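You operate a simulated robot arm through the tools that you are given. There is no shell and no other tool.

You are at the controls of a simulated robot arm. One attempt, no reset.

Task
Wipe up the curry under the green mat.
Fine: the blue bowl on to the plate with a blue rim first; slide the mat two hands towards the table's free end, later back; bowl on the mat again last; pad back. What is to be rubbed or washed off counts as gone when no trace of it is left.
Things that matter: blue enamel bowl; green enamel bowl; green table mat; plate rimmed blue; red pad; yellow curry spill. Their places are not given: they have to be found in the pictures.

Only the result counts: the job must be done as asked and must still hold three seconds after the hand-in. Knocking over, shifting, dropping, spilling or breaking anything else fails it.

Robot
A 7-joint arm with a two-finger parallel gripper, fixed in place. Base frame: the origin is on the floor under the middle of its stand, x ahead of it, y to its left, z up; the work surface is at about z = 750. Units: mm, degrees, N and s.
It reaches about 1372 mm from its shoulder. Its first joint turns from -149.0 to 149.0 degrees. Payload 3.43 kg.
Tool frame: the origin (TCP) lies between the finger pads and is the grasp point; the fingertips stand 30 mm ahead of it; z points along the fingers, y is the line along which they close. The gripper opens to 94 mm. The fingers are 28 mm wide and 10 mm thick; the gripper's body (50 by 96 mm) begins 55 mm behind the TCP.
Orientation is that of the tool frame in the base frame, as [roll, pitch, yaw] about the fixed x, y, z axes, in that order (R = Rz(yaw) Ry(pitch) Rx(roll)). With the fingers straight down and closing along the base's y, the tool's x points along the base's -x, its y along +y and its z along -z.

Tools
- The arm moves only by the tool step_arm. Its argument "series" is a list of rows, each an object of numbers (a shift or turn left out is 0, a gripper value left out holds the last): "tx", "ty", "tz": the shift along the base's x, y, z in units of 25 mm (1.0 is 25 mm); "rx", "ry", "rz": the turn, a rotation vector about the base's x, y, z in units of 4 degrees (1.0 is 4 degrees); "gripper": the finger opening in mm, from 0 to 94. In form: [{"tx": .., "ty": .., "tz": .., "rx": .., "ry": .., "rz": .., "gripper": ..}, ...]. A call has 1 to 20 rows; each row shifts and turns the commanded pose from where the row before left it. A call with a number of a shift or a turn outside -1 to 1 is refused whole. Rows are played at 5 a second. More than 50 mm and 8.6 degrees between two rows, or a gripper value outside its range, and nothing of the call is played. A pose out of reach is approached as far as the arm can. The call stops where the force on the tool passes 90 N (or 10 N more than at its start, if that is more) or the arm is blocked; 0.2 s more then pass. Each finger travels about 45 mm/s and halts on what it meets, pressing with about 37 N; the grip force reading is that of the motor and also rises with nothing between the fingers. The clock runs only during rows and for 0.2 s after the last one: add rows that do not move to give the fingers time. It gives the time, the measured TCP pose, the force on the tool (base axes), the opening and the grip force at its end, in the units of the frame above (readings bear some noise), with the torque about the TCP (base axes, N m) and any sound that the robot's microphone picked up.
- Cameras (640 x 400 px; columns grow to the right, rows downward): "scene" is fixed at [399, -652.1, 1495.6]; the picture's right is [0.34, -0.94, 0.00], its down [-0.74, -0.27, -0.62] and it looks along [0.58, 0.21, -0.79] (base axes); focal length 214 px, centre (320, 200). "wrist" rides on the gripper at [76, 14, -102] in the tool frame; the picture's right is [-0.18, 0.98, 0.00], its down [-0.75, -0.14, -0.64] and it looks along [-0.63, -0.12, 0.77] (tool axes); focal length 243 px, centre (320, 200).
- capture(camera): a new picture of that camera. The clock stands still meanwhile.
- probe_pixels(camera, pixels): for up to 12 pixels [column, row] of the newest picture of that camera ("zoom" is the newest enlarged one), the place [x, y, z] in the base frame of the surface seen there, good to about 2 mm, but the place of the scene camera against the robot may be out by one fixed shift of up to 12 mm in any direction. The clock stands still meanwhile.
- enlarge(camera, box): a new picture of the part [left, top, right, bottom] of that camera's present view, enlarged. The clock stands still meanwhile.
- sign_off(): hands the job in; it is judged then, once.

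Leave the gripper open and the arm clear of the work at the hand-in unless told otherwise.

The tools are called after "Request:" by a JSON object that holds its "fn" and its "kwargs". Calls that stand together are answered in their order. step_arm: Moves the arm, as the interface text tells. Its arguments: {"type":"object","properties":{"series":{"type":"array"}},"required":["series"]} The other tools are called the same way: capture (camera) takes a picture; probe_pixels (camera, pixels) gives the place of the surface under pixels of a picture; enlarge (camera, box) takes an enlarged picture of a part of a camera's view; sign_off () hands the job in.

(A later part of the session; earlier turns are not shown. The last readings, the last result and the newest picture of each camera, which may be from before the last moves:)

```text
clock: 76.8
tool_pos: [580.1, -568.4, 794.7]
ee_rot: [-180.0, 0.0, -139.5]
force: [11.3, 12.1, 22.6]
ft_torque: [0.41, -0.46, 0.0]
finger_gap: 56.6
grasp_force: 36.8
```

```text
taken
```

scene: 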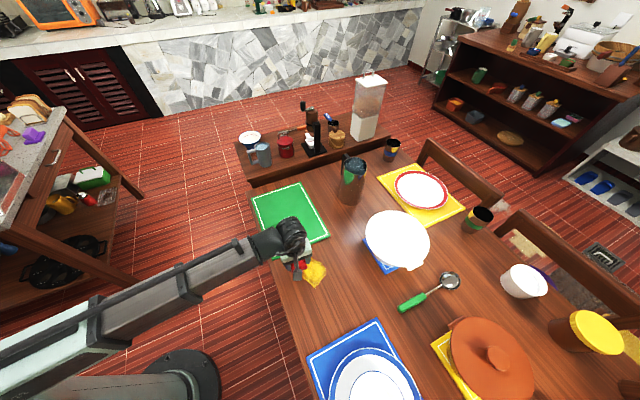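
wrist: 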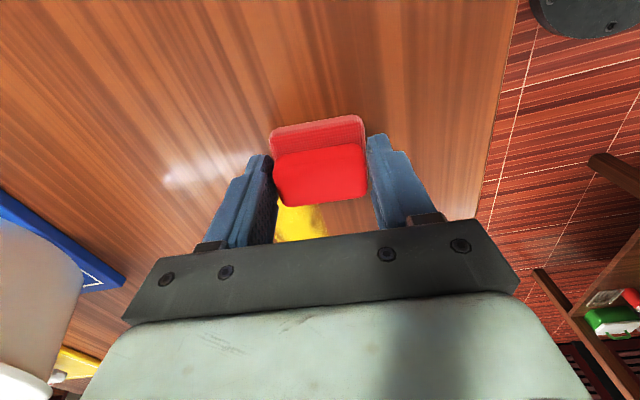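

The contact height slopes by about 1 mm over the stroke, so I'll build that in. Forward stroke again on this same line.

Request:
{"fn": "step_arm", "kwargs": {"series": [{"tx": 0.2, "ty": 0.2, "tz": -0.003}, {"tx": 0.2, "ty": 0.2, "tz": -0.003}, {"tx": 0.2, "ty": 0.2, "tz": -0.003}, {"tx": 0.2, "ty": 0.2, "tz": -0.003}, {"tx": 0.2, "ty": 0.2, "tz": -0.003}, {"tx": 0.2, "ty": 0.2, "tz": -0.003}, {"tx": 0.2, "ty": 0.2, "tz": -0.003}, {"tx": 0.2, "ty": 0.2, "tz": -0.003}, {"tx": 0.2, "ty": 0.2, "tz": -0.003}]}}

Request:
{"fn": "step_arm", "kwargs": {"series": [{"tx": 0.2, "ty": 0.2, "tz": -0.003}, {"tx": 0.2, "ty": 0.2, "tz": -0.003}, {"tx": 0.2, "ty": 0.2, "tz": -0.003}, {"tx": 0.2, "ty": 0.2, "tz": -0.003}, {"tx": 0.2, "ty": 0.2, "tz": -0.003}, {"tx": 0.2, "ty": 0.2, "tz": -0.003}, {"tx": 0.2, "ty": 0.2, "tz": -0.003}, {"tx": 0.2, "ty": 0.2, "tz": -0.003}]}}

Request:
{"fn": "capture", "kwargs": {"camera": "wrist"}}

```text
clock: 78.8
tool_pos: [624.1, -522.3, 795.7]
ee_rot: [-180.0, -0.1, -139.5]
force: [-12.5, -10.8, 23.1]
ft_torque: [-0.45, 0.43, -0.02]
finger_gap: 56.6
grasp_force: 36.6
```

```text
clock: 80.6
tool_pos: [663.4, -483.8, 793.2]
ee_rot: [-179.8, -0.4, -139.5]
force: [-23.3, -19.4, 42.1]
ft_torque: [-0.61, 0.7, 0.01]
finger_gap: 56.6
grasp_force: 36.5
```

```text
taken
```

wrist: 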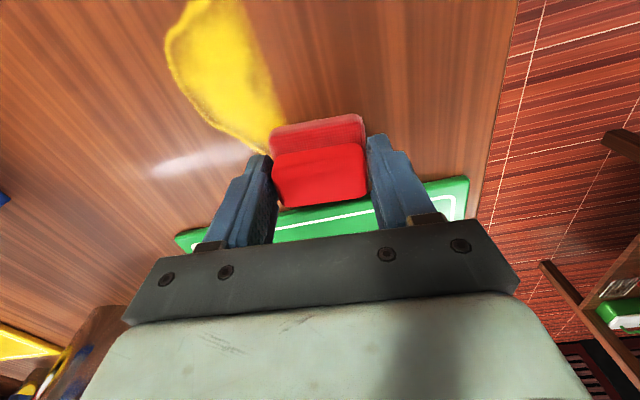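

The pad's side strip is now clean to the wood, and the remaining yellow lies to the left. I'll ease 0.7 mm, step 28 mm sideways onto the rest and rub back.

Request:
{"fn": "step_arm", "kwargs": {"series": [{"tz": 0.03}, {"tx": 0.26, "ty": -0.26}, {"tx": 0.26, "ty": -0.26}, {"tx": 0.26, "ty": -0.26}, {}]}}

Request:
{"fn": "step_arm", "kwargs": {"series": [{"tx": -0.2, "ty": -0.2, "tz": 0.003}, {"tx": -0.2, "ty": -0.2, "tz": 0.003}, {"tx": -0.2, "ty": -0.2, "tz": 0.003}, {"tx": -0.2, "ty": -0.2, "tz": 0.003}, {"tx": -0.2, "ty": -0.2, "tz": 0.003}, {"tx": -0.2, "ty": -0.2, "tz": 0.003}, {"tx": -0.2, "ty": -0.2, "tz": 0.003}, {"tx": -0.2, "ty": -0.2, "tz": 0.003}]}}

Request:
{"fn": "capture", "kwargs": {"camera": "wrist"}}

```text
clock: 81.8
tool_pos: [685.8, -503.2, 795.2]
ee_rot: [180.0, 0.0, -139.5]
force: [0.0, 0.0, 0.4]
ft_torque: [0.01, 0.01, 0.0]
finger_gap: 56.6
grasp_force: 36.8
```

```text
clock: 83.6
tool_pos: [646.1, -540.9, 795.7]
ee_rot: [-180.0, 0.0, -139.5]
force: [0.0, 0.5, -0.6]
ft_torque: [0.01, 0.0, 0.01]
finger_gap: 56.8
grasp_force: 36.8
```

```text
taken
```

wrist: 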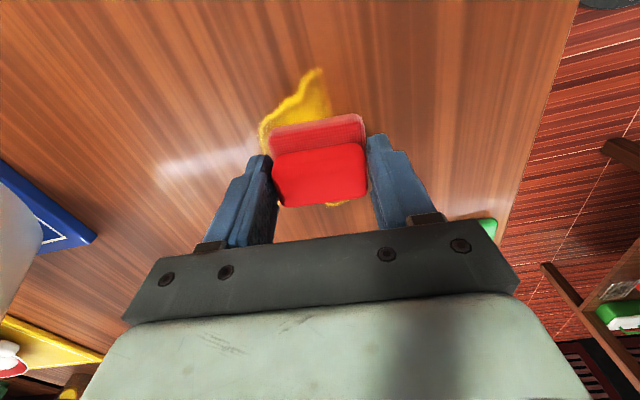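

Little contact on that one (force 0). I'll lower 1 mm and keep rubbing here.

Request:
{"fn": "step_arm", "kwargs": {"series": [{"tz": -0.04}, {}]}}

Request:
{"fn": "step_arm", "kwargs": {"series": [{"tx": -0.2, "ty": -0.2, "tz": 0.002}, {"tx": -0.2, "ty": -0.2, "tz": 0.002}, {"tx": -0.2, "ty": -0.2, "tz": 0.002}, {"tx": -0.2, "ty": -0.2, "tz": 0.002}]}}

Request:
{"fn": "step_arm", "kwargs": {"series": [{"tx": -0.2, "ty": -0.2, "tz": 0.002}, {"tx": -0.2, "ty": -0.2, "tz": 0.002}, {"tx": -0.2, "ty": -0.2, "tz": 0.002}, {"tx": -0.2, "ty": -0.2, "tz": 0.002}]}}

Request:
{"fn": "capture", "kwargs": {"camera": "wrist"}}

```text
clock: 84.2
tool_pos: [646.1, -542.6, 793.8]
ee_rot: [-180.0, 0.0, -139.5]
force: [-0.4, 0.5, -0.5]
ft_torque: [0.02, -0.04, -0.01]
finger_gap: 56.5
grasp_force: 37.3
```

```text
clock: 85.2
tool_pos: [623.8, -561.0, 793.7]
ee_rot: [-180.0, 0.1, -139.4]
force: [0.3, -0.2, -0.9]
ft_torque: [0.03, 0.01, 0.0]
finger_gap: 56.6
grasp_force: 37.3
```

```text
clock: 86.2
tool_pos: [606.2, -581.0, 794.6]
ee_rot: [-180.0, 0.0, -139.5]
force: [0.2, 0.3, 0.6]
ft_torque: [-0.02, -0.01, 0.01]
finger_gap: 56.6
grasp_force: 37.4
```

```text
taken
```

wrist: 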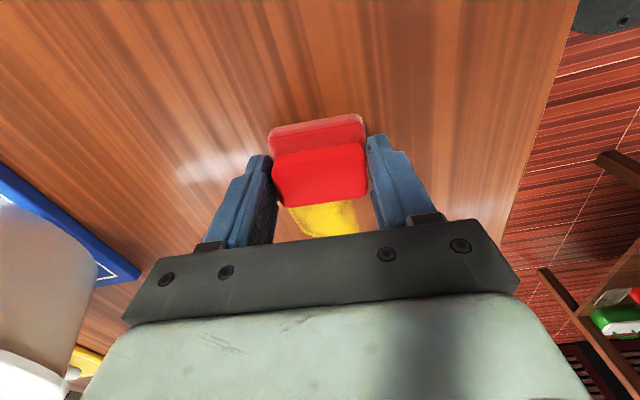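

Still floating: the earlier hard press pushed the pad up a little in the fingers. I'll find contact again in 0.75 mm steps.

Request:
{"fn": "step_arm", "kwargs": {"series": [{"tz": -0.03}, {}]}}

Request:
{"fn": "step_arm", "kwargs": {"series": [{"tz": -0.03}, {}]}}

Request:
{"fn": "step_arm", "kwargs": {"series": [{"tz": -0.02}, {}]}}

```text
clock: 86.8
tool_pos: [604.2, -580.3, 794.4]
ee_rot: [-180.0, -0.1, -139.5]
force: [0.2, -0.4, -0.9]
ft_torque: [-0.01, -0.03, -0.01]
finger_gap: 56.8
grasp_force: 37.2
```

```text
clock: 87.4
tool_pos: [605.8, -581.7, 794.4]
ee_rot: [180.0, -0.1, -139.6]
force: [-2.2, 5.2, 10.7]
ft_torque: [0.21, 0.15, 0.02]
finger_gap: 56.6
grasp_force: 37.5
```

```text
clock: 88.0
tool_pos: [604.4, -582.3, 793.3]
ee_rot: [-179.9, -0.1, -139.5]
force: [-1.9, 4.0, 23.7]
ft_torque: [0.24, 0.19, -0.01]
finger_gap: 56.4
grasp_force: 37.2
```

23.7 N now. Rub forward along this line with the slope, checking halfway.

Request:
{"fn": "step_arm", "kwargs": {"series": [{"tx": 0.2, "ty": 0.2, "tz": -0.002}, {"tx": 0.2, "ty": 0.2, "tz": -0.002}, {"tx": 0.2, "ty": 0.2, "tz": -0.002}, {"tx": 0.2, "ty": 0.2, "tz": -0.002}, {"tx": 0.2, "ty": 0.2, "tz": -0.002}]}}

Request:
{"fn": "step_arm", "kwargs": {"series": [{"tx": 0.2, "ty": 0.2, "tz": -0.002}, {"tx": 0.2, "ty": 0.2, "tz": -0.002}, {"tx": 0.2, "ty": 0.2, "tz": -0.002}, {"tx": 0.2, "ty": 0.2, "tz": -0.002}, {"tx": 0.2, "ty": 0.2, "tz": -0.002}]}}

Request:
{"fn": "step_arm", "kwargs": {"series": [{"tx": 0.2, "ty": 0.2, "tz": -0.002}, {"tx": 0.2, "ty": 0.2, "tz": -0.002}, {"tx": 0.2, "ty": 0.2, "tz": -0.002}, {"tx": 0.2, "ty": 0.2, "tz": -0.002}, {"tx": 0.2, "ty": 0.2, "tz": -0.002}, {"tx": 0.2, "ty": 0.2, "tz": -0.002}]}}

Request:
{"fn": "capture", "kwargs": {"camera": "wrist"}}

```text
clock: 89.2
tool_pos: [626.0, -558.2, 793.1]
ee_rot: [-179.8, -0.3, -139.6]
force: [-16.2, -19.8, 38.4]
ft_torque: [-0.44, 0.47, 0.04]
finger_gap: 56.9
grasp_force: 37.0
```

```text
clock: 90.4
tool_pos: [654.1, -533.0, 793.6]
ee_rot: [-179.9, -0.2, -139.5]
force: [-12.5, -15.4, 27.9]
ft_torque: [-0.48, 0.4, 0.0]
finger_gap: 57.1
grasp_force: 37.2
```

```text
clock: 91.8
tool_pos: [682.7, -502.2, 792.7]
ee_rot: [-179.9, -0.3, -139.7]
force: [-22.0, -17.2, 39.2]
ft_torque: [-0.34, 0.56, 0.03]
finger_gap: 56.7
grasp_force: 37.6
```

```text
taken
```

wrist: 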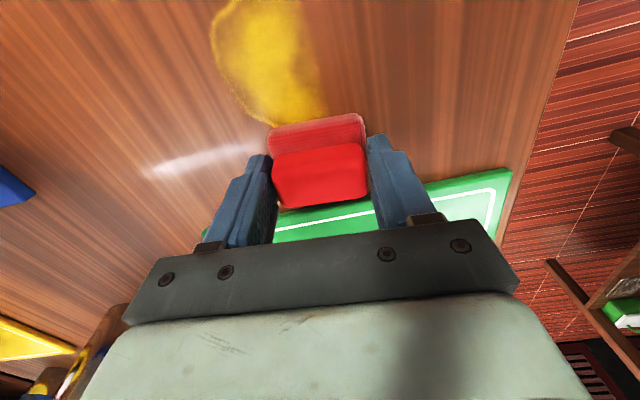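

I'll probe where the remaining yellow lies.

Request:
{"fn": "probe_pixels", "kwargs": {"camera": "wrist", "pixels": [[322, 110], [300, 50], [290, 5], [215, 50], [240, 10], [265, 118], [225, 80], [270, 60]]}}

Request:
{"fn": "enlarge", "kwargs": {"camera": "wrist", "box": [180, 0, 400, 140]}}

```text
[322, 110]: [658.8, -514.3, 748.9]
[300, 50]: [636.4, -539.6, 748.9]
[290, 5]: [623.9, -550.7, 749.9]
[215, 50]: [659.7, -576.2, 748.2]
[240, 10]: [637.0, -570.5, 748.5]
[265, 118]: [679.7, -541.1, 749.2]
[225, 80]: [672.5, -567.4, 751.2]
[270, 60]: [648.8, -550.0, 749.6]
```

```text
2.86 times, centred on (290, 70) of wrist
```

zoom: 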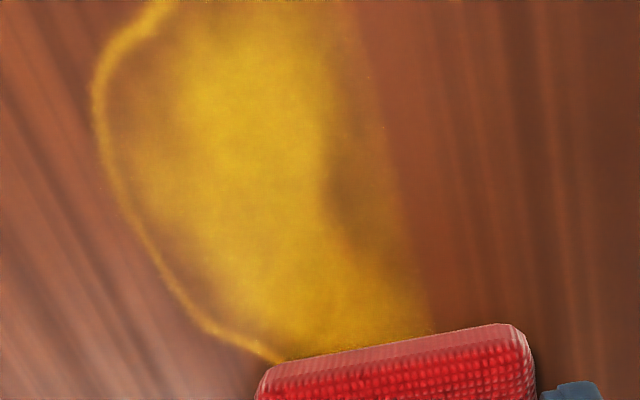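

The clean edge is at the pad's former line, and a single pass only thins the curry, so two or more passes per line are needed. I'll stroke back over this line now.

Request:
{"fn": "step_arm", "kwargs": {"series": [{"tx": -0.2, "ty": -0.2, "tz": 0.01}, {"tx": -0.2, "ty": -0.2, "tz": 0.002}, {"tx": -0.2, "ty": -0.2, "tz": 0.002}, {"tx": -0.2, "ty": -0.2, "tz": 0.002}, {"tx": -0.2, "ty": -0.2, "tz": 0.002}, {"tx": -0.2, "ty": -0.2, "tz": 0.002}, {"tx": -0.2, "ty": -0.2, "tz": 0.002}, {"tx": -0.2, "ty": -0.2, "tz": 0.002}]}}

Request:
{"fn": "step_arm", "kwargs": {"series": [{"tx": -0.2, "ty": -0.2, "tz": 0.002}, {"tx": -0.2, "ty": -0.2, "tz": 0.002}, {"tx": -0.2, "ty": -0.2, "tz": 0.002}, {"tx": -0.2, "ty": -0.2, "tz": 0.002}, {"tx": -0.2, "ty": -0.2, "tz": 0.002}, {"tx": -0.2, "ty": -0.2, "tz": 0.002}, {"tx": -0.2, "ty": -0.2, "tz": 0.002}, {"tx": -0.2, "ty": -0.2, "tz": 0.002}]}}

Request:
{"fn": "capture", "kwargs": {"camera": "wrist"}}

```text
clock: 93.6
tool_pos: [646.0, -542.1, 792.7]
ee_rot: [180.0, 0.2, -139.5]
force: [10.3, 12.0, 20.8]
ft_torque: [0.39, -0.38, 0.0]
finger_gap: 56.8
grasp_force: 37.4
```

```text
clock: 95.4
tool_pos: [606.0, -582.0, 792.1]
ee_rot: [-180.0, 0.0, -139.4]
force: [5.1, 4.7, 8.5]
ft_torque: [0.1, -0.08, -0.01]
finger_gap: 56.5
grasp_force: 37.2
```

```text
taken
```

wrist: 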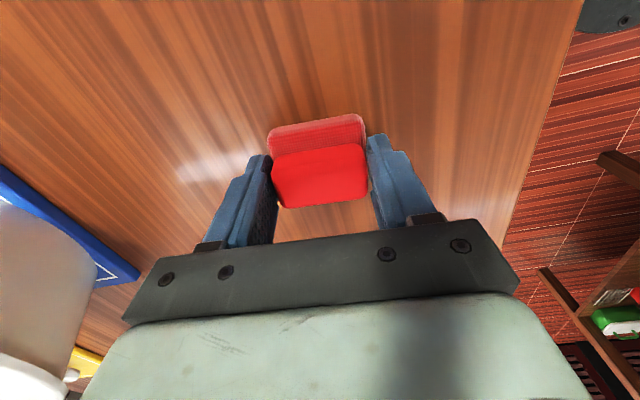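

The strip behind the pad is clear wood now. I'll step 22 mm further left onto the last strip and rub forward.

Request:
{"fn": "step_arm", "kwargs": {"series": [{"tx": 0.31, "ty": -0.31}, {"tx": 0.31, "ty": -0.31}, {"tz": -0.01}, {}]}}

Request:
{"fn": "step_arm", "kwargs": {"series": [{"tx": 0.2, "ty": 0.2, "tz": -0.002}, {"tx": 0.2, "ty": 0.2, "tz": -0.002}, {"tx": 0.2, "ty": 0.2, "tz": -0.002}, {"tx": 0.2, "ty": 0.2, "tz": -0.002}, {"tx": 0.2, "ty": 0.2, "tz": -0.002}]}}

Request:
{"fn": "step_arm", "kwargs": {"series": [{"tx": 0.2, "ty": 0.2, "tz": -0.002}, {"tx": 0.2, "ty": 0.2, "tz": -0.002}, {"tx": 0.2, "ty": 0.2, "tz": -0.002}, {"tx": 0.2, "ty": 0.2, "tz": -0.002}, {"tx": 0.2, "ty": 0.2, "tz": -0.002}]}}

Request:
{"fn": "capture", "kwargs": {"camera": "wrist"}}

```text
clock: 96.4
tool_pos: [621.5, -597.3, 792.2]
ee_rot: [-179.9, 0.0, -139.5]
force: [-2.9, 1.9, 12.3]
ft_torque: [0.1, 0.21, 0.0]
finger_gap: 56.6
grasp_force: 36.6
```

```text
clock: 97.6
tool_pos: [646.9, -571.7, 793.3]
ee_rot: [180.0, 0.0, -139.5]
force: [-1.1, 0.3, -0.2]
ft_torque: [-0.02, -0.02, -0.06]
finger_gap: 56.6
grasp_force: 37.5
```

```text
clock: 98.8
tool_pos: [669.8, -547.3, 792.0]
ee_rot: [-179.9, -0.1, -139.5]
force: [-12.9, -13.5, 24.7]
ft_torque: [-0.39, 0.41, -0.01]
finger_gap: 56.9
grasp_force: 37.1
```

```text
taken
```

wrist: 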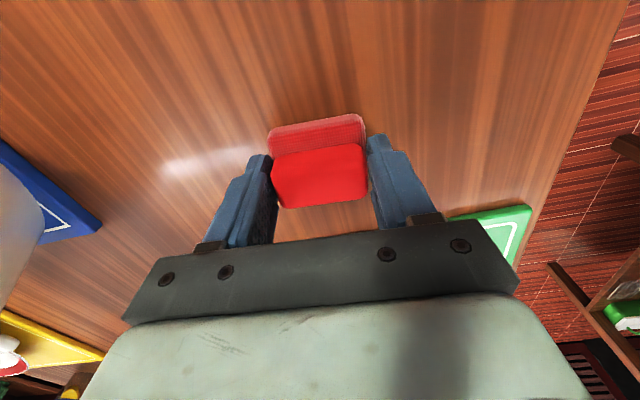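

No yellow is visible behind the pad now. I'll finish this stroke to the end and come back, then lift to inspect.

Request:
{"fn": "step_arm", "kwargs": {"series": [{"tx": 0.2, "ty": 0.2, "tz": -0.002}, {"tx": 0.2, "ty": 0.2, "tz": -0.002}, {"tx": 0.2, "ty": 0.2, "tz": -0.002}, {"tx": 0.2, "ty": 0.2, "tz": -0.002}, {"tx": 0.2, "ty": 0.2, "tz": -0.002}]}}

Request:
{"fn": "step_arm", "kwargs": {"series": [{"tx": -0.2, "ty": -0.2, "tz": 0.002}, {"tx": -0.2, "ty": -0.2, "tz": 0.002}, {"tx": -0.2, "ty": -0.2, "tz": 0.002}, {"tx": -0.2, "ty": -0.2, "tz": 0.002}, {"tx": -0.2, "ty": -0.2, "tz": 0.002}, {"tx": -0.2, "ty": -0.2, "tz": 0.002}, {"tx": -0.2, "ty": -0.2, "tz": 0.002}, {"tx": -0.2, "ty": -0.2, "tz": 0.002}]}}

Request:
{"fn": "step_arm", "kwargs": {"series": [{"tx": -0.2, "ty": -0.2, "tz": 0.002}, {"tx": -0.2, "ty": -0.2, "tz": 0.002}, {"tx": -0.2, "ty": -0.2, "tz": 0.002}, {"tx": -0.2, "ty": -0.2, "tz": 0.002}, {"tx": -0.2, "ty": -0.2, "tz": 0.002}, {"tx": -0.2, "ty": -0.2, "tz": 0.002}, {"tx": -0.2, "ty": -0.2, "tz": 0.002}]}}

Request:
{"fn": "capture", "kwargs": {"camera": "wrist"}}

```text
clock: 100.0
tool_pos: [694.4, -522.4, 791.5]
ee_rot: [180.0, -0.3, -139.5]
force: [-17.1, -17.2, 35.5]
ft_torque: [-0.44, 0.5, 0.04]
finger_gap: 56.7
grasp_force: 36.6
```

```text
clock: 101.8
tool_pos: [657.1, -561.5, 792.1]
ee_rot: [-180.0, 0.1, -139.6]
force: [1.7, 2.7, 3.6]
ft_torque: [0.06, -0.12, 0.02]
finger_gap: 56.8
grasp_force: 36.9
```

```text
clock: 103.4
tool_pos: [620.5, -596.6, 794.8]
ee_rot: [-179.9, -0.1, -139.4]
force: [0.2, 0.2, -0.5]
ft_torque: [-0.01, 0.01, -0.01]
finger_gap: 56.8
grasp_force: 36.7
```

```text
taken
```

wrist: 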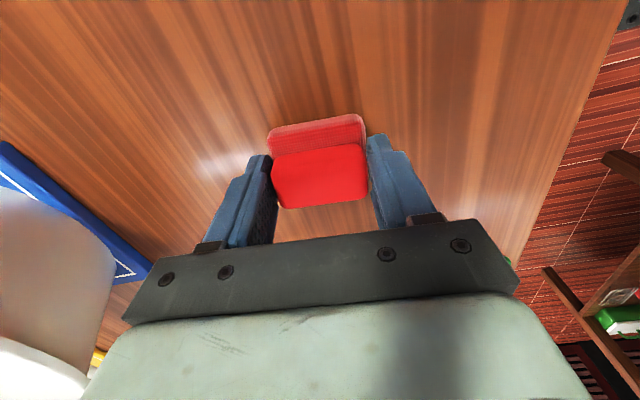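

I'll lift the pad and move up and forward so the wrist camera sees the whole wiped area above the pad.

Request:
{"fn": "step_arm", "kwargs": {"series": [{"tz": 0.5}, {"tz": 1}, {"tx": 0.4, "ty": 0.34, "tz": 1}, {"tx": 0.4, "ty": 0.34, "tz": 1}, {"tx": 0.4, "ty": 0.34, "tz": 1}, {"tx": 0.4, "ty": 0.34, "tz": 1}, {"tx": 0.4, "ty": 0.34, "tz": 1}, {"tx": 0.4, "ty": 0.34, "tz": 1}, {"tx": 0.4, "ty": 0.34}, {"tx": 0.4, "ty": 0.34}, {}]}}

Request:
{"fn": "capture", "kwargs": {"camera": "wrist"}}

Request:
{"fn": "enlarge", "kwargs": {"camera": "wrist", "box": [200, 0, 440, 150]}}

Request:
{"fn": "enlarge", "kwargs": {"camera": "scene", "box": [255, 215, 383, 325]}}

```text
clock: 105.8
tool_pos: [702.8, -529.2, 979.8]
ee_rot: [-179.9, 0.0, -139.4]
force: [-0.5, 0.0, -1.0]
ft_torque: [-0.03, 0.01, 0.01]
finger_gap: 56.7
grasp_force: 37.1
```

```text
taken
```

wrist: 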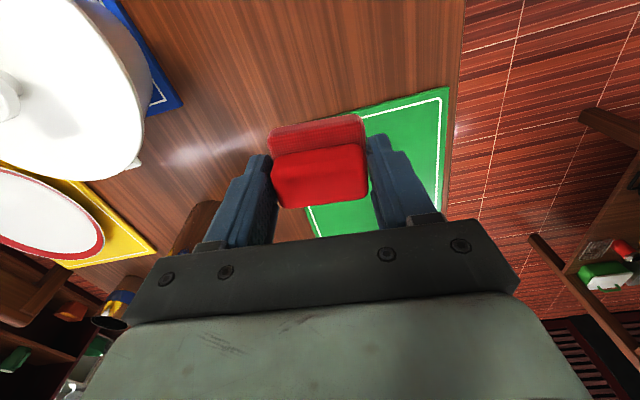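

```text
2.67 times, centred on (320, 75) of wrist
```

zoom: 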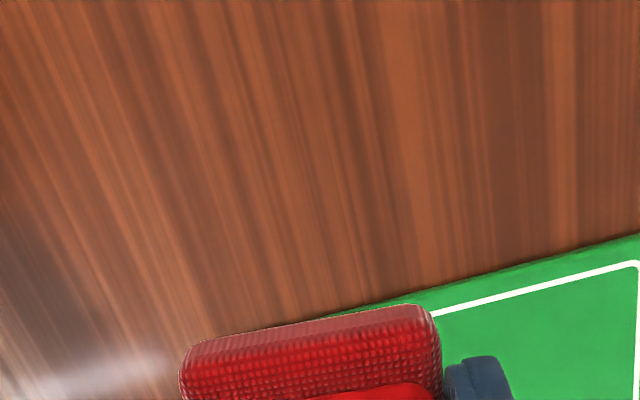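

```text
3.64 times, centred on (319, 270) of scene
```

zoom: 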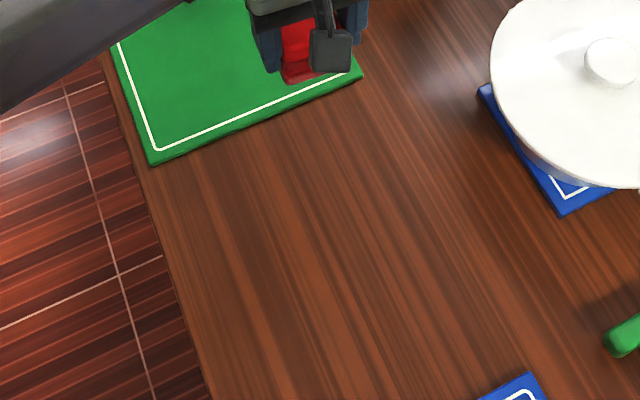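

The wiped area looks like clean wood in both views. I'll check for faint traces at higher magnification.

Request:
{"fn": "enlarge", "kwargs": {"camera": "scene", "box": [285, 245, 349, 285]}}

Request:
{"fn": "enlarge", "kwargs": {"camera": "wrist", "box": [200, 40, 300, 140]}}

Request:
{"fn": "enlarge", "kwargs": {"camera": "wrist", "box": [290, 30, 450, 130]}}

```text
10.00 times, centred on (317, 265) of scene
```

zoom: 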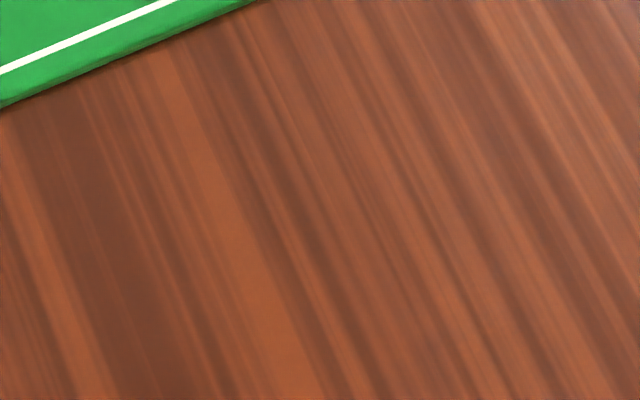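

```text
4.00 times, centred on (250, 90) of wrist
```

zoom: 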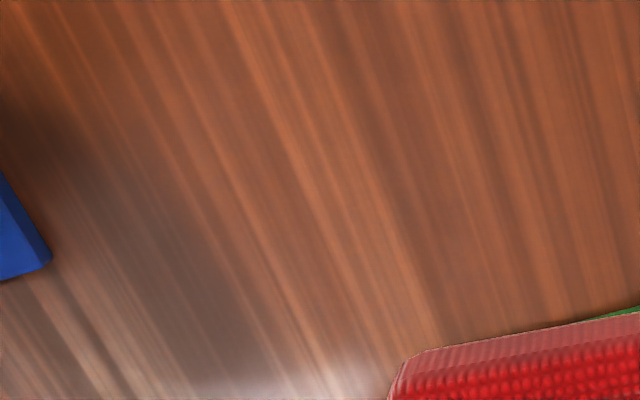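

```text
4.00 times, centred on (370, 80) of wrist
```

zoom: 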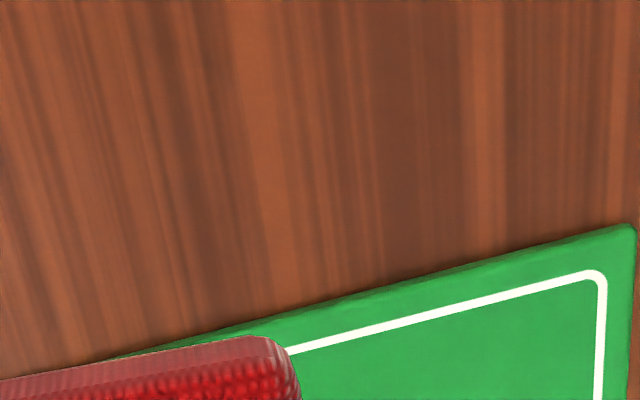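

No trace shows even at 10×. To be sure nothing faint remains, I'll make one more full set of strokes. First I go back down at the far end of the robot-side strip.

Request:
{"fn": "step_arm", "kwargs": {"series": [{"tx": -0.65, "ty": 0.69, "tz": -1}, {"tx": -0.65, "ty": 0.69, "tz": -1}, {"tx": -0.65, "ty": 0.69, "tz": -1}, {"tz": -1}, {"tz": -1}, {"tz": -1}, {"tz": -1}, {"tz": -0.4}, {}]}}

Request:
{"fn": "step_arm", "kwargs": {"series": [{"tz": -0.06}, {"tz": -0.04}, {}]}}

Request:
{"fn": "capture", "kwargs": {"camera": "wrist"}}

```text
clock: 107.8
tool_pos: [652.3, -478.0, 795.0]
ee_rot: [-179.9, 0.0, -139.5]
force: [-0.5, 0.4, 0.1]
ft_torque: [0.02, -0.01, -0.01]
finger_gap: 57.0
grasp_force: 36.9
```

```text
clock: 108.6
tool_pos: [652.5, -476.7, 793.6]
ee_rot: [179.9, -0.1, -139.5]
force: [0.4, -0.1, -0.2]
ft_torque: [-0.01, 0.0, -0.01]
finger_gap: 56.8
grasp_force: 37.1
```

```text
taken
```

wrist: 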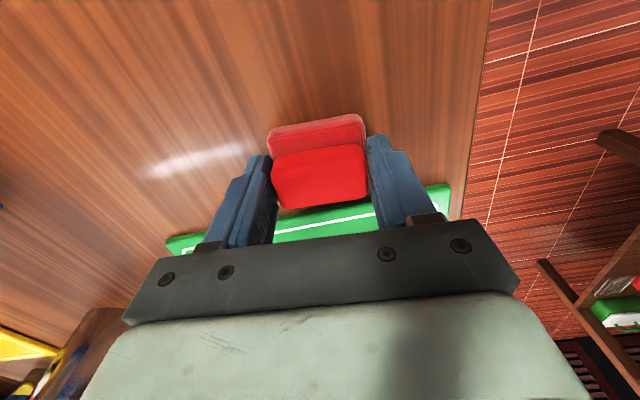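

Clear of the mat and not yet touching. Lowering to contact.

Request:
{"fn": "step_arm", "kwargs": {"series": [{"tz": -0.04}, {}]}}

Request:
{"fn": "step_arm", "kwargs": {"series": [{"tz": -0.02}, {}]}}

```text
clock: 109.2
tool_pos: [652.4, -479.3, 792.2]
ee_rot: [-180.0, 0.0, -139.6]
force: [-0.1, -0.4, 6.6]
ft_torque: [-0.03, 0.0, -0.01]
finger_gap: 56.8
grasp_force: 36.7
```

```text
clock: 109.8
tool_pos: [652.7, -478.5, 791.1]
ee_rot: [-179.9, 0.1, -139.5]
force: [1.3, -0.9, 17.9]
ft_torque: [0.03, 0.05, 0.0]
finger_gap: 56.7
grasp_force: 36.7
```

17.9 N. Stroke back along this strip with the slope.

Request:
{"fn": "step_arm", "kwargs": {"series": [{"tx": -0.2, "ty": -0.2, "tz": 0.004}, {"tx": -0.2, "ty": -0.2, "tz": 0.004}, {"tx": -0.2, "ty": -0.2, "tz": 0.003}, {"tx": -0.2, "ty": -0.2, "tz": 0.002}, {"tx": -0.2, "ty": -0.2, "tz": 0.002}, {"tx": -0.2, "ty": -0.2, "tz": 0.002}, {"tx": -0.2, "ty": -0.2, "tz": 0.002}]}}

Request:
{"fn": "step_arm", "kwargs": {"series": [{"tx": -0.2, "ty": -0.2, "tz": 0.002}, {"tx": -0.2, "ty": -0.2, "tz": 0.002}, {"tx": -0.2, "ty": -0.2, "tz": 0.002}, {"tx": -0.2, "ty": -0.2, "tz": 0.002}, {"tx": -0.2, "ty": -0.2, "tz": 0.002}, {"tx": -0.2, "ty": -0.2, "tz": 0.002}, {"tx": -0.2, "ty": -0.2, "tz": 0.002}, {"tx": -0.2, "ty": -0.2, "tz": 0.002}]}}

Request:
{"fn": "step_arm", "kwargs": {"series": [{"tx": 0.28, "ty": -0.28}, {"tx": 0.28, "ty": -0.28}, {"tx": 0.2, "ty": 0.2, "tz": -0.002}, {"tx": 0.2, "ty": 0.2, "tz": -0.002}, {"tx": 0.2, "ty": 0.2, "tz": -0.002}, {"tx": 0.2, "ty": 0.2, "tz": -0.002}, {"tx": 0.2, "ty": 0.2, "tz": -0.002}]}}

```text
clock: 111.4
tool_pos: [618.5, -512.1, 791.9]
ee_rot: [-179.9, 0.1, -139.4]
force: [10.5, 10.8, 18.7]
ft_torque: [0.37, -0.3, -0.03]
finger_gap: 56.6
grasp_force: 37.6
```

```text
clock: 113.2
tool_pos: [578.0, -553.7, 793.1]
ee_rot: [-180.0, 0.0, -139.5]
force: [-0.7, 0.2, -0.4]
ft_torque: [0.0, 0.01, 0.04]
finger_gap: 56.6
grasp_force: 37.0
```

```text
clock: 114.8
tool_pos: [616.5, -543.4, 792.1]
ee_rot: [-179.9, -0.1, -139.6]
force: [-9.4, -8.8, 15.2]
ft_torque: [-0.25, 0.32, 0.04]
finger_gap: 56.6
grasp_force: 37.3
```

Good contact (15 N). Continuing forward, stepping, and back.

Request:
{"fn": "step_arm", "kwargs": {"series": [{"tx": 0.2, "ty": 0.2, "tz": -0.002}, {"tx": 0.2, "ty": 0.2, "tz": -0.002}, {"tx": 0.2, "ty": 0.2, "tz": -0.002}, {"tx": 0.2, "ty": 0.2, "tz": -0.002}, {"tx": 0.2, "ty": 0.2, "tz": -0.002}, {"tx": 0.2, "ty": 0.2, "tz": -0.002}, {"tx": 0.2, "ty": 0.2, "tz": -0.002}, {"tx": 0.2, "ty": 0.2, "tz": -0.002}, {"tx": 0.2, "ty": 0.2, "tz": -0.002}, {"tx": 0.2, "ty": 0.2, "tz": -0.002}]}}

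Request:
{"fn": "step_arm", "kwargs": {"series": [{"tx": 0.28, "ty": -0.28}, {"tx": 0.28, "ty": -0.28}, {"tx": -0.2, "ty": -0.2, "tz": 0.002}, {"tx": -0.2, "ty": -0.2, "tz": 0.002}, {"tx": -0.2, "ty": -0.2, "tz": 0.002}, {"tx": -0.2, "ty": -0.2, "tz": 0.002}, {"tx": -0.2, "ty": -0.2, "tz": 0.002}]}}

Request:
{"fn": "step_arm", "kwargs": {"series": [{"tx": -0.2, "ty": -0.2, "tz": 0.001}, {"tx": -0.2, "ty": -0.2, "tz": 0.001}, {"tx": -0.2, "ty": -0.2, "tz": 0.001}, {"tx": -0.2, "ty": -0.2, "tz": 0.001}, {"tx": -0.2, "ty": -0.2, "tz": 0.001}]}}

```text
clock: 117.0
tool_pos: [666.8, -493.2, 791.9]
ee_rot: [-180.0, 0.1, -139.5]
force: [-6.9, -5.4, 10.4]
ft_torque: [-0.28, 0.2, -0.04]
finger_gap: 56.7
grasp_force: 36.9
```

```text
clock: 118.6
tool_pos: [654.2, -532.2, 791.6]
ee_rot: [-179.9, -0.1, -139.6]
force: [0.4, 1.2, 1.0]
ft_torque: [0.02, -0.12, 0.03]
finger_gap: 56.9
grasp_force: 37.1
```

```text
clock: 119.8
tool_pos: [631.4, -553.5, 790.5]
ee_rot: [-179.9, 0.2, -139.5]
force: [14.5, 15.5, 28.7]
ft_torque: [0.54, -0.41, -0.04]
finger_gap: 56.7
grasp_force: 37.4
```

Continuing: finish this strip, step left, forward, then the outermost strip back.

Request:
{"fn": "step_arm", "kwargs": {"series": [{"tx": -0.2, "ty": -0.2, "tz": 0.003}, {"tx": -0.2, "ty": -0.2, "tz": 0.003}, {"tx": -0.2, "ty": -0.2, "tz": 0.002}, {"tx": -0.2, "ty": -0.2, "tz": 0.002}, {"tx": -0.2, "ty": -0.2, "tz": 0.002}, {"tx": 0.3, "ty": -0.3}, {"tx": 0.3, "ty": -0.3}]}}

Request:
{"fn": "step_arm", "kwargs": {"series": [{"tx": 0.2, "ty": 0.2, "tz": -0.003}, {"tx": 0.2, "ty": 0.2, "tz": -0.003}, {"tx": 0.2, "ty": 0.2, "tz": -0.003}, {"tx": 0.2, "ty": 0.2, "tz": -0.003}, {"tx": 0.2, "ty": 0.2, "tz": -0.003}, {"tx": 0.2, "ty": 0.2, "tz": -0.003}, {"tx": 0.2, "ty": 0.2, "tz": -0.002}, {"tx": 0.2, "ty": 0.2, "tz": -0.002}]}}

Request:
{"fn": "step_arm", "kwargs": {"series": [{"tx": 0.2, "ty": 0.2, "tz": -0.002}, {"tx": 0.2, "ty": 0.2, "tz": -0.002}, {"tx": 0.2, "ty": 0.2, "tz": -0.002}, {"tx": 0.2, "ty": 0.2, "tz": -0.002}, {"tx": 0.2, "ty": 0.2, "tz": -0.002}, {"tx": 0.2, "ty": 0.2, "tz": -0.002}, {"tx": 0.2, "ty": 0.2, "tz": -0.002}]}}

```text
clock: 121.4
tool_pos: [618.1, -595.8, 791.2]
ee_rot: [179.9, -0.1, -139.7]
force: [-10.1, 6.3, 14.4]
ft_torque: [0.12, 0.25, 0.02]
finger_gap: 56.5
grasp_force: 36.7
```

```text
clock: 123.2
tool_pos: [659.6, -556.2, 791.7]
ee_rot: [180.0, 0.0, -139.5]
force: [-0.3, -0.2, -1.5]
ft_torque: [-0.03, -0.01, 0.0]
finger_gap: 56.6
grasp_force: 36.3
```

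```text
clock: 124.8
tool_pos: [693.8, -521.8, 791.7]
ee_rot: [-179.9, -0.1, -139.5]
force: [-6.7, -8.0, 14.1]
ft_torque: [-0.14, 0.25, 0.0]
finger_gap: 56.6
grasp_force: 36.9
```

The middle part of that stroke was loose, so I'll press 0.7 mm more and rub back over it, slightly further left.

Request:
{"fn": "step_arm", "kwargs": {"series": [{"tx": 0.2, "ty": -0.2, "tz": -0.01}, {"tx": -0.2, "ty": -0.2, "tz": -0.005}, {"tx": -0.2, "ty": -0.2}, {"tx": -0.2, "ty": -0.2}, {"tx": -0.2, "ty": -0.2}, {"tx": -0.2, "ty": -0.2}]}}

Request:
{"fn": "step_arm", "kwargs": {"series": [{"tx": -0.2, "ty": -0.2}, {"tx": -0.2, "ty": -0.2}, {"tx": -0.2, "ty": -0.2}, {"tx": -0.2, "ty": -0.2}]}}

Request:
{"fn": "step_arm", "kwargs": {"series": [{"tx": -0.2, "ty": -0.2, "tz": 0.002}, {"tx": -0.2, "ty": -0.2, "tz": 0.002}, {"tx": -0.2, "ty": -0.2, "tz": 0.002}, {"tx": -0.2, "ty": -0.2, "tz": 0.002}]}}

```text
clock: 126.2
tool_pos: [675.5, -550.6, 789.0]
ee_rot: [-179.9, 0.1, -139.5]
force: [18.2, 11.2, 29.2]
ft_torque: [0.4, -0.57, 0.04]
finger_gap: 56.6
grasp_force: 36.9
```

```text
clock: 127.2
tool_pos: [655.5, -567.5, 789.2]
ee_rot: [180.0, 0.3, -139.5]
force: [21.3, 21.3, 44.1]
ft_torque: [0.5, -0.43, -0.02]
finger_gap: 56.5
grasp_force: 37.6
```

```text
clock: 128.2
tool_pos: [633.4, -589.3, 790.9]
ee_rot: [-179.8, 0.2, -139.5]
force: [14.3, 11.0, 26.1]
ft_torque: [0.43, -0.5, -0.05]
finger_gap: 56.9
grasp_force: 36.8
```

The whole patch area has been rubbed three times. I'll lift the pad and carry it back over its own place.

Request:
{"fn": "step_arm", "kwargs": {"series": [{"tz": 0.5}, {"tz": 1}, {"tz": 1}, {"tx": -0.93, "ty": -0.175}, {"tx": -0.93, "ty": -0.175}, {"tx": -0.93, "ty": -0.175}, {"tx": -0.93, "ty": -0.175}, {"tx": -0.93, "ty": -0.175}, {"tx": -0.93, "ty": -0.175}, {}]}}

Request:
{"fn": "step_arm", "kwargs": {"series": [{}]}}

Request:
{"fn": "step_arm", "kwargs": {"series": [{}]}}

Request:
{"fn": "capture", "kwargs": {"camera": "wrist"}}

Request:
{"fn": "capture", "kwargs": {"camera": "scene"}}

```text
clock: 130.4
tool_pos: [494.1, -616.6, 854.2]
ee_rot: [180.0, 0.0, -139.5]
force: [0.1, -0.1, -0.2]
ft_torque: [0.0, 0.02, -0.04]
finger_gap: 56.8
grasp_force: 36.9
```

```text
clock: 130.8
tool_pos: [494.8, -616.5, 853.3]
ee_rot: [-180.0, 0.0, -139.5]
force: [-0.4, 0.2, 0.3]
ft_torque: [0.02, -0.01, 0.0]
finger_gap: 56.8
grasp_force: 36.3
```

```text
clock: 131.2
tool_pos: [494.8, -616.2, 852.9]
ee_rot: [179.9, 0.0, -139.5]
force: [0.4, -0.1, -0.4]
ft_torque: [0.02, 0.02, 0.0]
finger_gap: 56.8
grasp_force: 37.2
```

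```text
taken
```

wrist: 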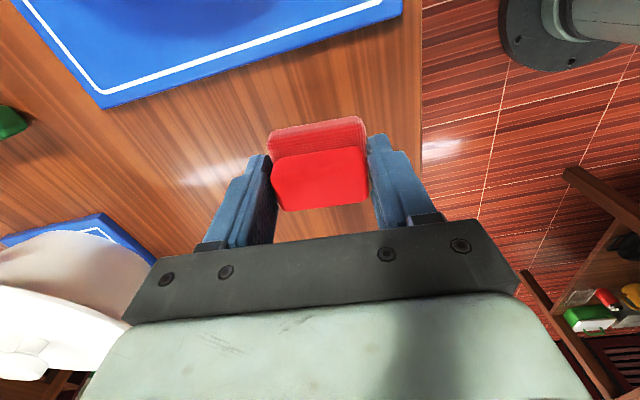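

```text
taken
```

scene: 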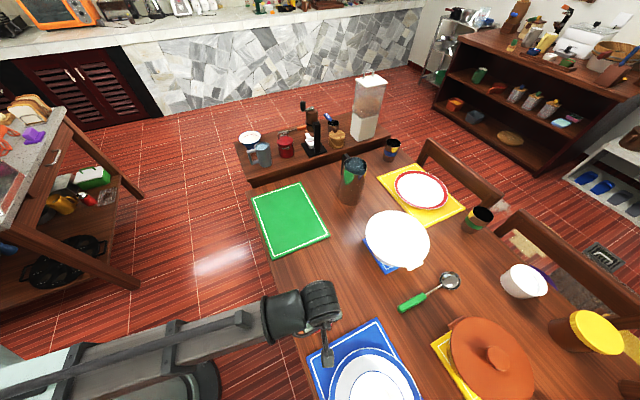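

Now at (494.6,-616.4), almost the same as when I gripped it. I'll check the table once more in the scene zoom and probe the pad's base corners in hand.

Request:
{"fn": "enlarge", "kwargs": {"camera": "scene", "box": [265, 220, 361, 290]}}

Request:
{"fn": "enlarge", "kwargs": {"camera": "wrist", "box": [240, 100, 400, 220]}}

Request:
{"fn": "probe_pixels", "kwargs": {"camera": "zoom", "pixels": [[165, 125], [430, 75], [170, 155], [455, 110], [200, 240], [450, 180], [450, 310], [220, 345], [320, 260]]}}

```text
5.71 times, centred on (313, 255) of scene
```

zoom: 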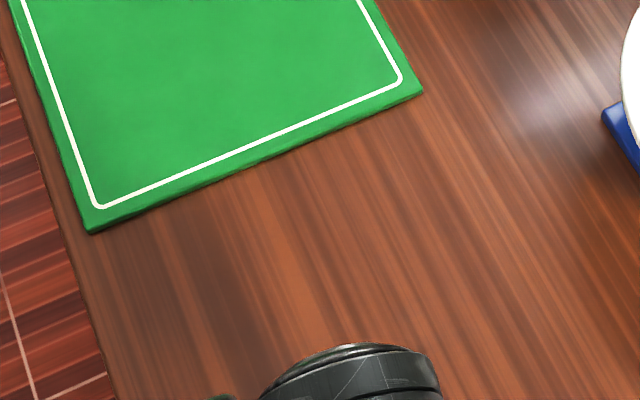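

```text
3.33 times, centred on (320, 160) of wrist
```

zoom: 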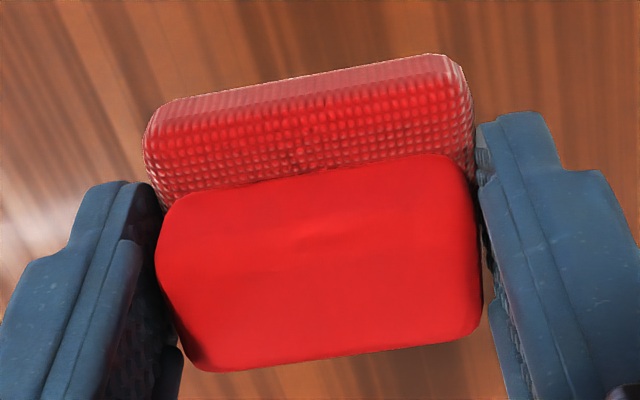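

```text
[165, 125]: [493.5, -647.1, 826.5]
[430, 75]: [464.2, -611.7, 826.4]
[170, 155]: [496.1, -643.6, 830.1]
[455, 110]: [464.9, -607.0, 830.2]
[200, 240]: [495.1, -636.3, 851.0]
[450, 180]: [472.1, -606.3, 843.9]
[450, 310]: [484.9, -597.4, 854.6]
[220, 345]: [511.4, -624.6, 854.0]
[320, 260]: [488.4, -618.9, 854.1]
```

The pad hangs over its original spot, with corners within 1 mm, and it sits about 9 mm higher in the fingers. I'll lower it straight down and feel for contact.

Request:
{"fn": "step_arm", "kwargs": {"series": [{"tz": -0.8}, {"tz": -0.8}, {"tz": -0.7}, {"tz": -0.1}, {}]}}

Request:
{"fn": "step_arm", "kwargs": {"series": [{"tz": -0.05}, {}]}}

Request:
{"fn": "step_arm", "kwargs": {"series": [{"tz": -0.04}, {}]}}

```text
clock: 132.4
tool_pos: [496.2, -616.5, 791.4]
ee_rot: [179.9, 0.0, -139.6]
force: [-0.3, 0.3, -0.1]
ft_torque: [0.03, 0.02, 0.0]
finger_gap: 56.5
grasp_force: 37.4
```

```text
clock: 133.0
tool_pos: [495.9, -616.5, 790.6]
ee_rot: [180.0, 0.0, -139.5]
force: [-0.4, 0.3, 0.4]
ft_torque: [0.01, -0.02, 0.0]
finger_gap: 56.7
grasp_force: 38.0
```

```text
clock: 133.6
tool_pos: [495.8, -615.9, 790.8]
ee_rot: [-180.0, -0.1, -139.5]
force: [-0.1, -0.1, -0.9]
ft_torque: [0.05, -0.03, 0.0]
finger_gap: 56.9
grasp_force: 37.0
```

Request:
{"fn": "step_arm", "kwargs": {"series": [{"tx": -0.05, "tz": -0.03}, {}]}}

Request:
{"fn": "step_arm", "kwargs": {"series": [{"tz": -0.03}, {}]}}

Request:
{"fn": "step_arm", "kwargs": {"series": [{"tz": -0.02}, {}]}}

```text
clock: 134.2
tool_pos: [495.0, -616.4, 790.9]
ee_rot: [180.0, 0.0, -139.5]
force: [1.2, 1.5, 8.0]
ft_torque: [0.08, -0.02, 0.05]
finger_gap: 56.8
grasp_force: 36.9
```

```text
clock: 134.8
tool_pos: [494.5, -617.6, 790.0]
ee_rot: [-179.8, 0.0, -139.5]
force: [-0.8, -1.2, 19.8]
ft_torque: [0.07, 0.02, -0.02]
finger_gap: 56.6
grasp_force: 36.5
```

```text
clock: 135.4
tool_pos: [494.5, -616.4, 789.2]
ee_rot: [-179.8, 0.0, -139.6]
force: [3.3, -4.7, 32.3]
ft_torque: [-0.03, -0.05, 0.0]
finger_gap: 56.7
grasp_force: 37.1
```

The pad is on the table (pressing 32 N). I'll ease up 1.2 mm and open slowly.

Request:
{"fn": "step_arm", "kwargs": {"series": [{"tz": 0.05}, {}]}}

Request:
{"fn": "step_arm", "kwargs": {"series": [{"gripper": 60}, {"gripper": 66}, {"gripper": 74}, {"gripper": 74}, {}]}}

Request:
{"fn": "step_arm", "kwargs": {"series": [{"tz": 0.3}, {"tz": 0.6}, {"tz": 1}, {"tz": 1}, {"tz": 1}, {"tz": 1}, {}]}}

Request:
{"fn": "capture", "kwargs": {"camera": "wrist"}}

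```text
clock: 136.0
tool_pos: [494.4, -616.3, 789.4]
ee_rot: [-180.0, 0.0, -139.5]
force: [5.9, -6.0, 17.0]
ft_torque: [-0.26, -0.27, 0.01]
finger_gap: 56.8
grasp_force: 36.8
```

```text
clock: 137.2
tool_pos: [493.9, -617.1, 789.4]
ee_rot: [180.0, 0.0, -139.5]
force: [-0.1, 0.7, -0.5]
ft_torque: [0.0, -0.03, 0.0]
finger_gap: 74.0
grasp_force: 0.1
```

```text
clock: 138.8
tool_pos: [497.0, -617.3, 911.0]
ee_rot: [-180.0, 0.0, -139.5]
force: [-0.1, -0.5, 0.7]
ft_torque: [0.01, 0.0, 0.0]
finger_gap: 74.1
grasp_force: 0.0
```

```text
taken
```

wrist: 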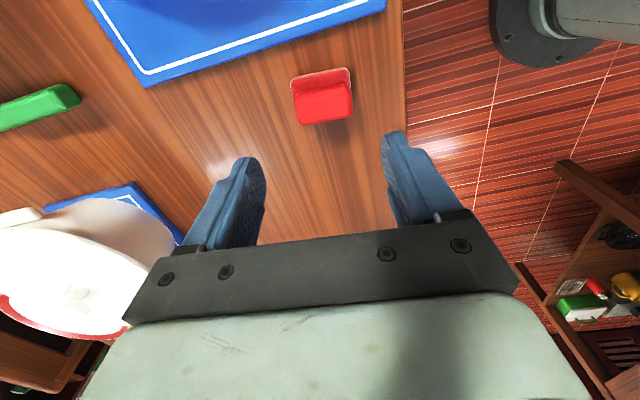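

The pad is released. Now the mat: I'll measure its slid position in the scene view and probe its white-line corners.

Request:
{"fn": "enlarge", "kwargs": {"camera": "scene", "box": [240, 175, 340, 260]}}

```text
4.71 times, centred on (290, 218) of scene
```

zoom: 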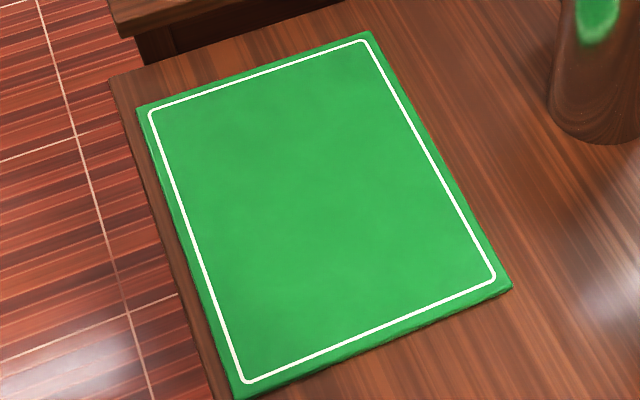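

Request:
{"fn": "probe_pixels", "kwargs": {"camera": "zoom", "pixels": [[151, 113], [367, 42], [494, 278], [245, 381], [139, 110], [371, 35], [508, 287], [236, 393], [112, 82], [255, 75], [370, 330], [190, 265]]}}

```text
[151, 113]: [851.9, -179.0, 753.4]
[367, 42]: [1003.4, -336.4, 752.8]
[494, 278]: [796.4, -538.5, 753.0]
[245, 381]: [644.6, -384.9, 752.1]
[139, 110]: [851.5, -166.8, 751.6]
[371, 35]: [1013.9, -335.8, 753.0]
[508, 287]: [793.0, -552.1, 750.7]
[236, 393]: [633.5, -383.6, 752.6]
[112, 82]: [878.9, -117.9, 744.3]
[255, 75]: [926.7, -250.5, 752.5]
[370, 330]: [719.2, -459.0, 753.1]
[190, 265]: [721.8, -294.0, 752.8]
```

The mat slid 198.7 mm with almost no sideways drift. I'll probe the jug and the sideboard items so that the arm keeps clear on its way to the mat's far end.

Request:
{"fn": "capture", "kwargs": {"camera": "scene"}}

Request:
{"fn": "probe_pixels", "kwargs": {"camera": "scene", "pixels": [[352, 160], [350, 200], [340, 180], [263, 148], [250, 135], [285, 140], [309, 105], [245, 175], [330, 158], [365, 175]]}}

```text
taken
```

scene: 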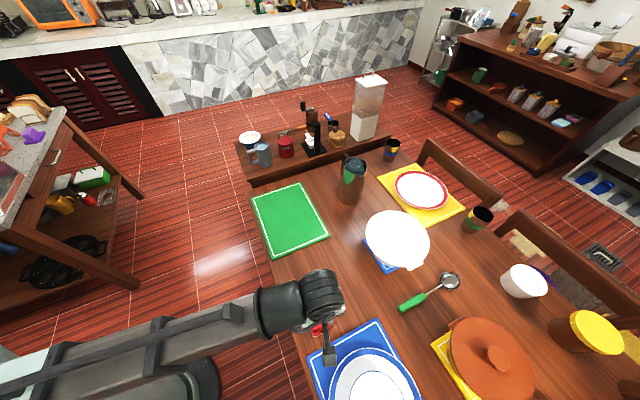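

```text
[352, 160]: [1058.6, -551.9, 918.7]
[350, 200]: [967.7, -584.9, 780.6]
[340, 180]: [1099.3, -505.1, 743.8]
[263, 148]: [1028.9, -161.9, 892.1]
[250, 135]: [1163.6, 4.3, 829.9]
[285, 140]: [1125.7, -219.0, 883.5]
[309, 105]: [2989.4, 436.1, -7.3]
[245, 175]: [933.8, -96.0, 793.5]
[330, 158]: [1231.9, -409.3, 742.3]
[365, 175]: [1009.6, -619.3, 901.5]
```

The sideboard top is at z≈793 and a grey mug stands near at (1029,-162), top z≈892. I'll probe that mug and its handle, and the sideboard's front edge, more exactly.

Request:
{"fn": "enlarge", "kwargs": {"camera": "scene", "box": [230, 125, 310, 195]}}

```text
5.71 times, centred on (270, 160) of scene
```

zoom: 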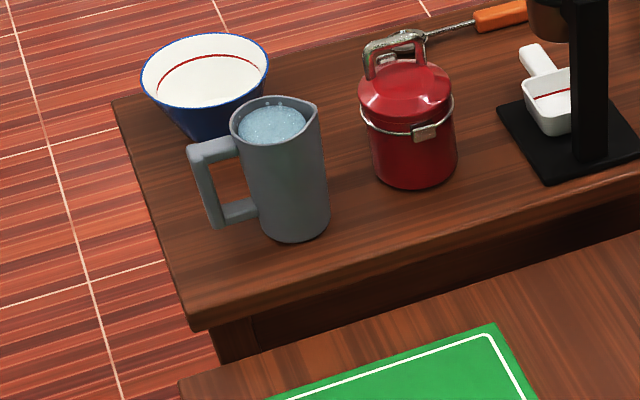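

Request:
{"fn": "probe_pixels", "kwargs": {"camera": "zoom", "pixels": [[210, 215], [200, 155], [290, 235], [325, 130], [240, 110], [205, 325], [400, 260], [600, 205], [320, 225], [185, 380], [275, 390], [488, 330]]}}

```text
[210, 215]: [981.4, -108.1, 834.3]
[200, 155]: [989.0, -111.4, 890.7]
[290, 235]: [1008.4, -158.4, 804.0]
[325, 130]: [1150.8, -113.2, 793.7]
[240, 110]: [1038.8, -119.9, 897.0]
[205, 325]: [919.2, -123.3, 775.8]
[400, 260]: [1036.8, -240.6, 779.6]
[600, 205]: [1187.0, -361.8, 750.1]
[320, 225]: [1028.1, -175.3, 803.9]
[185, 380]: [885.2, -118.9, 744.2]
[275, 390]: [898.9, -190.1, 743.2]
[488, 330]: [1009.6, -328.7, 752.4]
```

The sideboard's front is 75 mm beyond the mat's far edge, so the fingers fit between with room to spare. I'll travel at z≈911 to above the mat's far end, turning back to 45 degrees and opening fully.

Request:
{"fn": "step_arm", "kwargs": {"series": [{"tx": 0.9467, "ty": 0.8116, "rz": 0.0592, "gripper": 94}, {"tx": 0.9467, "ty": 0.8116, "rz": 0.0592}, {"tx": 0.9467, "ty": 0.8116, "rz": 0.0592}, {"tx": 0.9467, "ty": 0.8116, "rz": 0.0592}, {"tx": 0.9467, "ty": 0.8116, "rz": 0.0592}, {"tx": 0.9467, "ty": 0.8116, "rz": 0.0592}, {"tx": 0.9467, "ty": 0.8116, "rz": 0.0592}, {"tx": 0.9467, "ty": 0.8116, "rz": 0.0592}, {"tx": 0.9467, "ty": 0.8116, "rz": 0.0592}, {"tx": 0.9467, "ty": 0.8116, "rz": 0.0592}, {"tx": 0.9467, "ty": 0.8116, "rz": 0.0592}, {"tx": 0.9467, "ty": 0.8116, "rz": 0.0592}, {"tx": 0.9467, "ty": 0.8116, "rz": 0.0592}, {"tx": 0.9467, "ty": 0.8116, "rz": 0.0592}, {"tx": 0.9467, "ty": 0.8116, "rz": 0.0592}, {"tx": 0.9467, "ty": 0.8116, "rz": 0.0592}, {"tx": 0.9467, "ty": 0.8116, "rz": 0.0592}, {"tx": 0.9467, "ty": 0.8116, "rz": 0.0592}, {"tx": 0.9467, "ty": 0.8116, "rz": 0.0592}, {}]}}

Request:
{"fn": "step_arm", "kwargs": {"series": [{}]}}

Request:
{"fn": "step_arm", "kwargs": {"series": [{}]}}

Request:
{"fn": "capture", "kwargs": {"camera": "wrist"}}

Request:
{"fn": "capture", "kwargs": {"camera": "scene"}}

```text
clock: 143.0
tool_pos: [943.1, -231.6, 913.4]
ee_rot: [-180.0, -0.1, -135.0]
force: [0.1, -0.1, -0.6]
ft_torque: [0.01, 0.0, 0.02]
finger_gap: 94.0
grasp_force: 0.1
```

```text
clock: 143.4
tool_pos: [943.4, -230.9, 912.8]
ee_rot: [-180.0, 0.0, -134.9]
force: [0.2, -0.5, -1.2]
ft_torque: [0.01, -0.01, -0.01]
finger_gap: 94.1
grasp_force: 0.1
```

```text
clock: 143.8
tool_pos: [943.8, -231.9, 912.6]
ee_rot: [-180.0, -0.1, -134.9]
force: [0.4, 0.2, -0.3]
ft_torque: [0.0, 0.0, -0.01]
finger_gap: 94.1
grasp_force: 0.0
```

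```text
taken
```

wrist: 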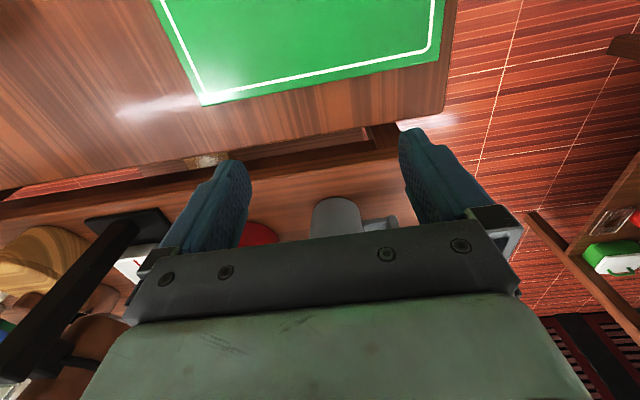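

```text
taken
```

scene: 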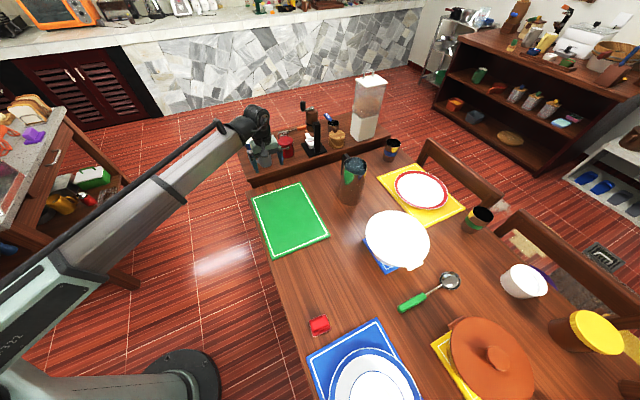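

The arm is out of the way there. I'll compare the pad with its reference in the scene zoom, and probe the mat's far edge in the wrist view.

Request:
{"fn": "enlarge", "kwargs": {"camera": "scene", "box": [280, 295, 360, 345]}}

Request:
{"fn": "probe_pixels", "kwargs": {"camera": "zoom", "pixels": [[320, 230], [245, 210], [365, 160], [403, 270], [280, 328]]}}

Request:
{"fn": "probe_pixels", "kwargs": {"camera": "wrist", "pixels": [[203, 104], [435, 58], [320, 81], [380, 69], [260, 93], [430, 100], [300, 150]]}}

Request:
{"fn": "enlarge", "kwargs": {"camera": "scene", "box": [255, 215, 383, 325]}}

```text
8.00 times, centred on (320, 320) of scene
```

zoom: 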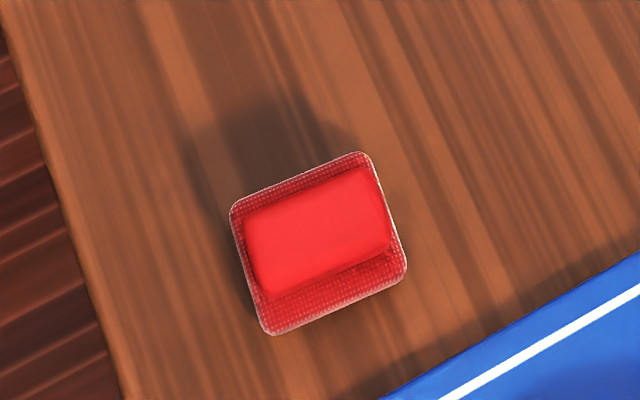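

```text
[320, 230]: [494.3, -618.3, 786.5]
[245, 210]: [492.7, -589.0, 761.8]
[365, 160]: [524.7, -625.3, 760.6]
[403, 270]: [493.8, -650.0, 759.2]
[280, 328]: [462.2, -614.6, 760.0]
```

```text
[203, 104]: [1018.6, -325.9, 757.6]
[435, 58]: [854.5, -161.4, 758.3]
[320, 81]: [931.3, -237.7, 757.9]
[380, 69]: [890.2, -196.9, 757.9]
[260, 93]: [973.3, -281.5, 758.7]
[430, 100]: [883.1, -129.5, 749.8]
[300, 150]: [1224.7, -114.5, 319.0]
```

```text
3.64 times, centred on (319, 270) of scene
```

zoom: 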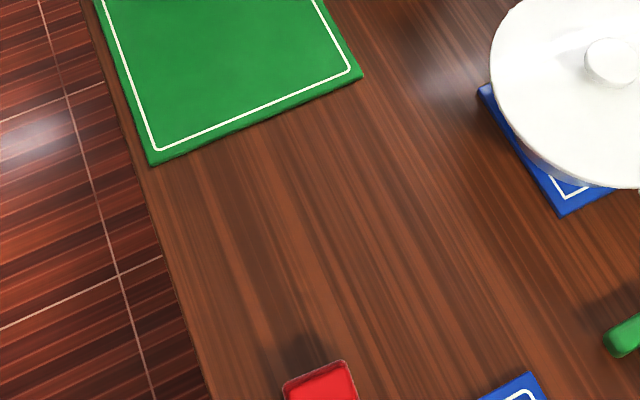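

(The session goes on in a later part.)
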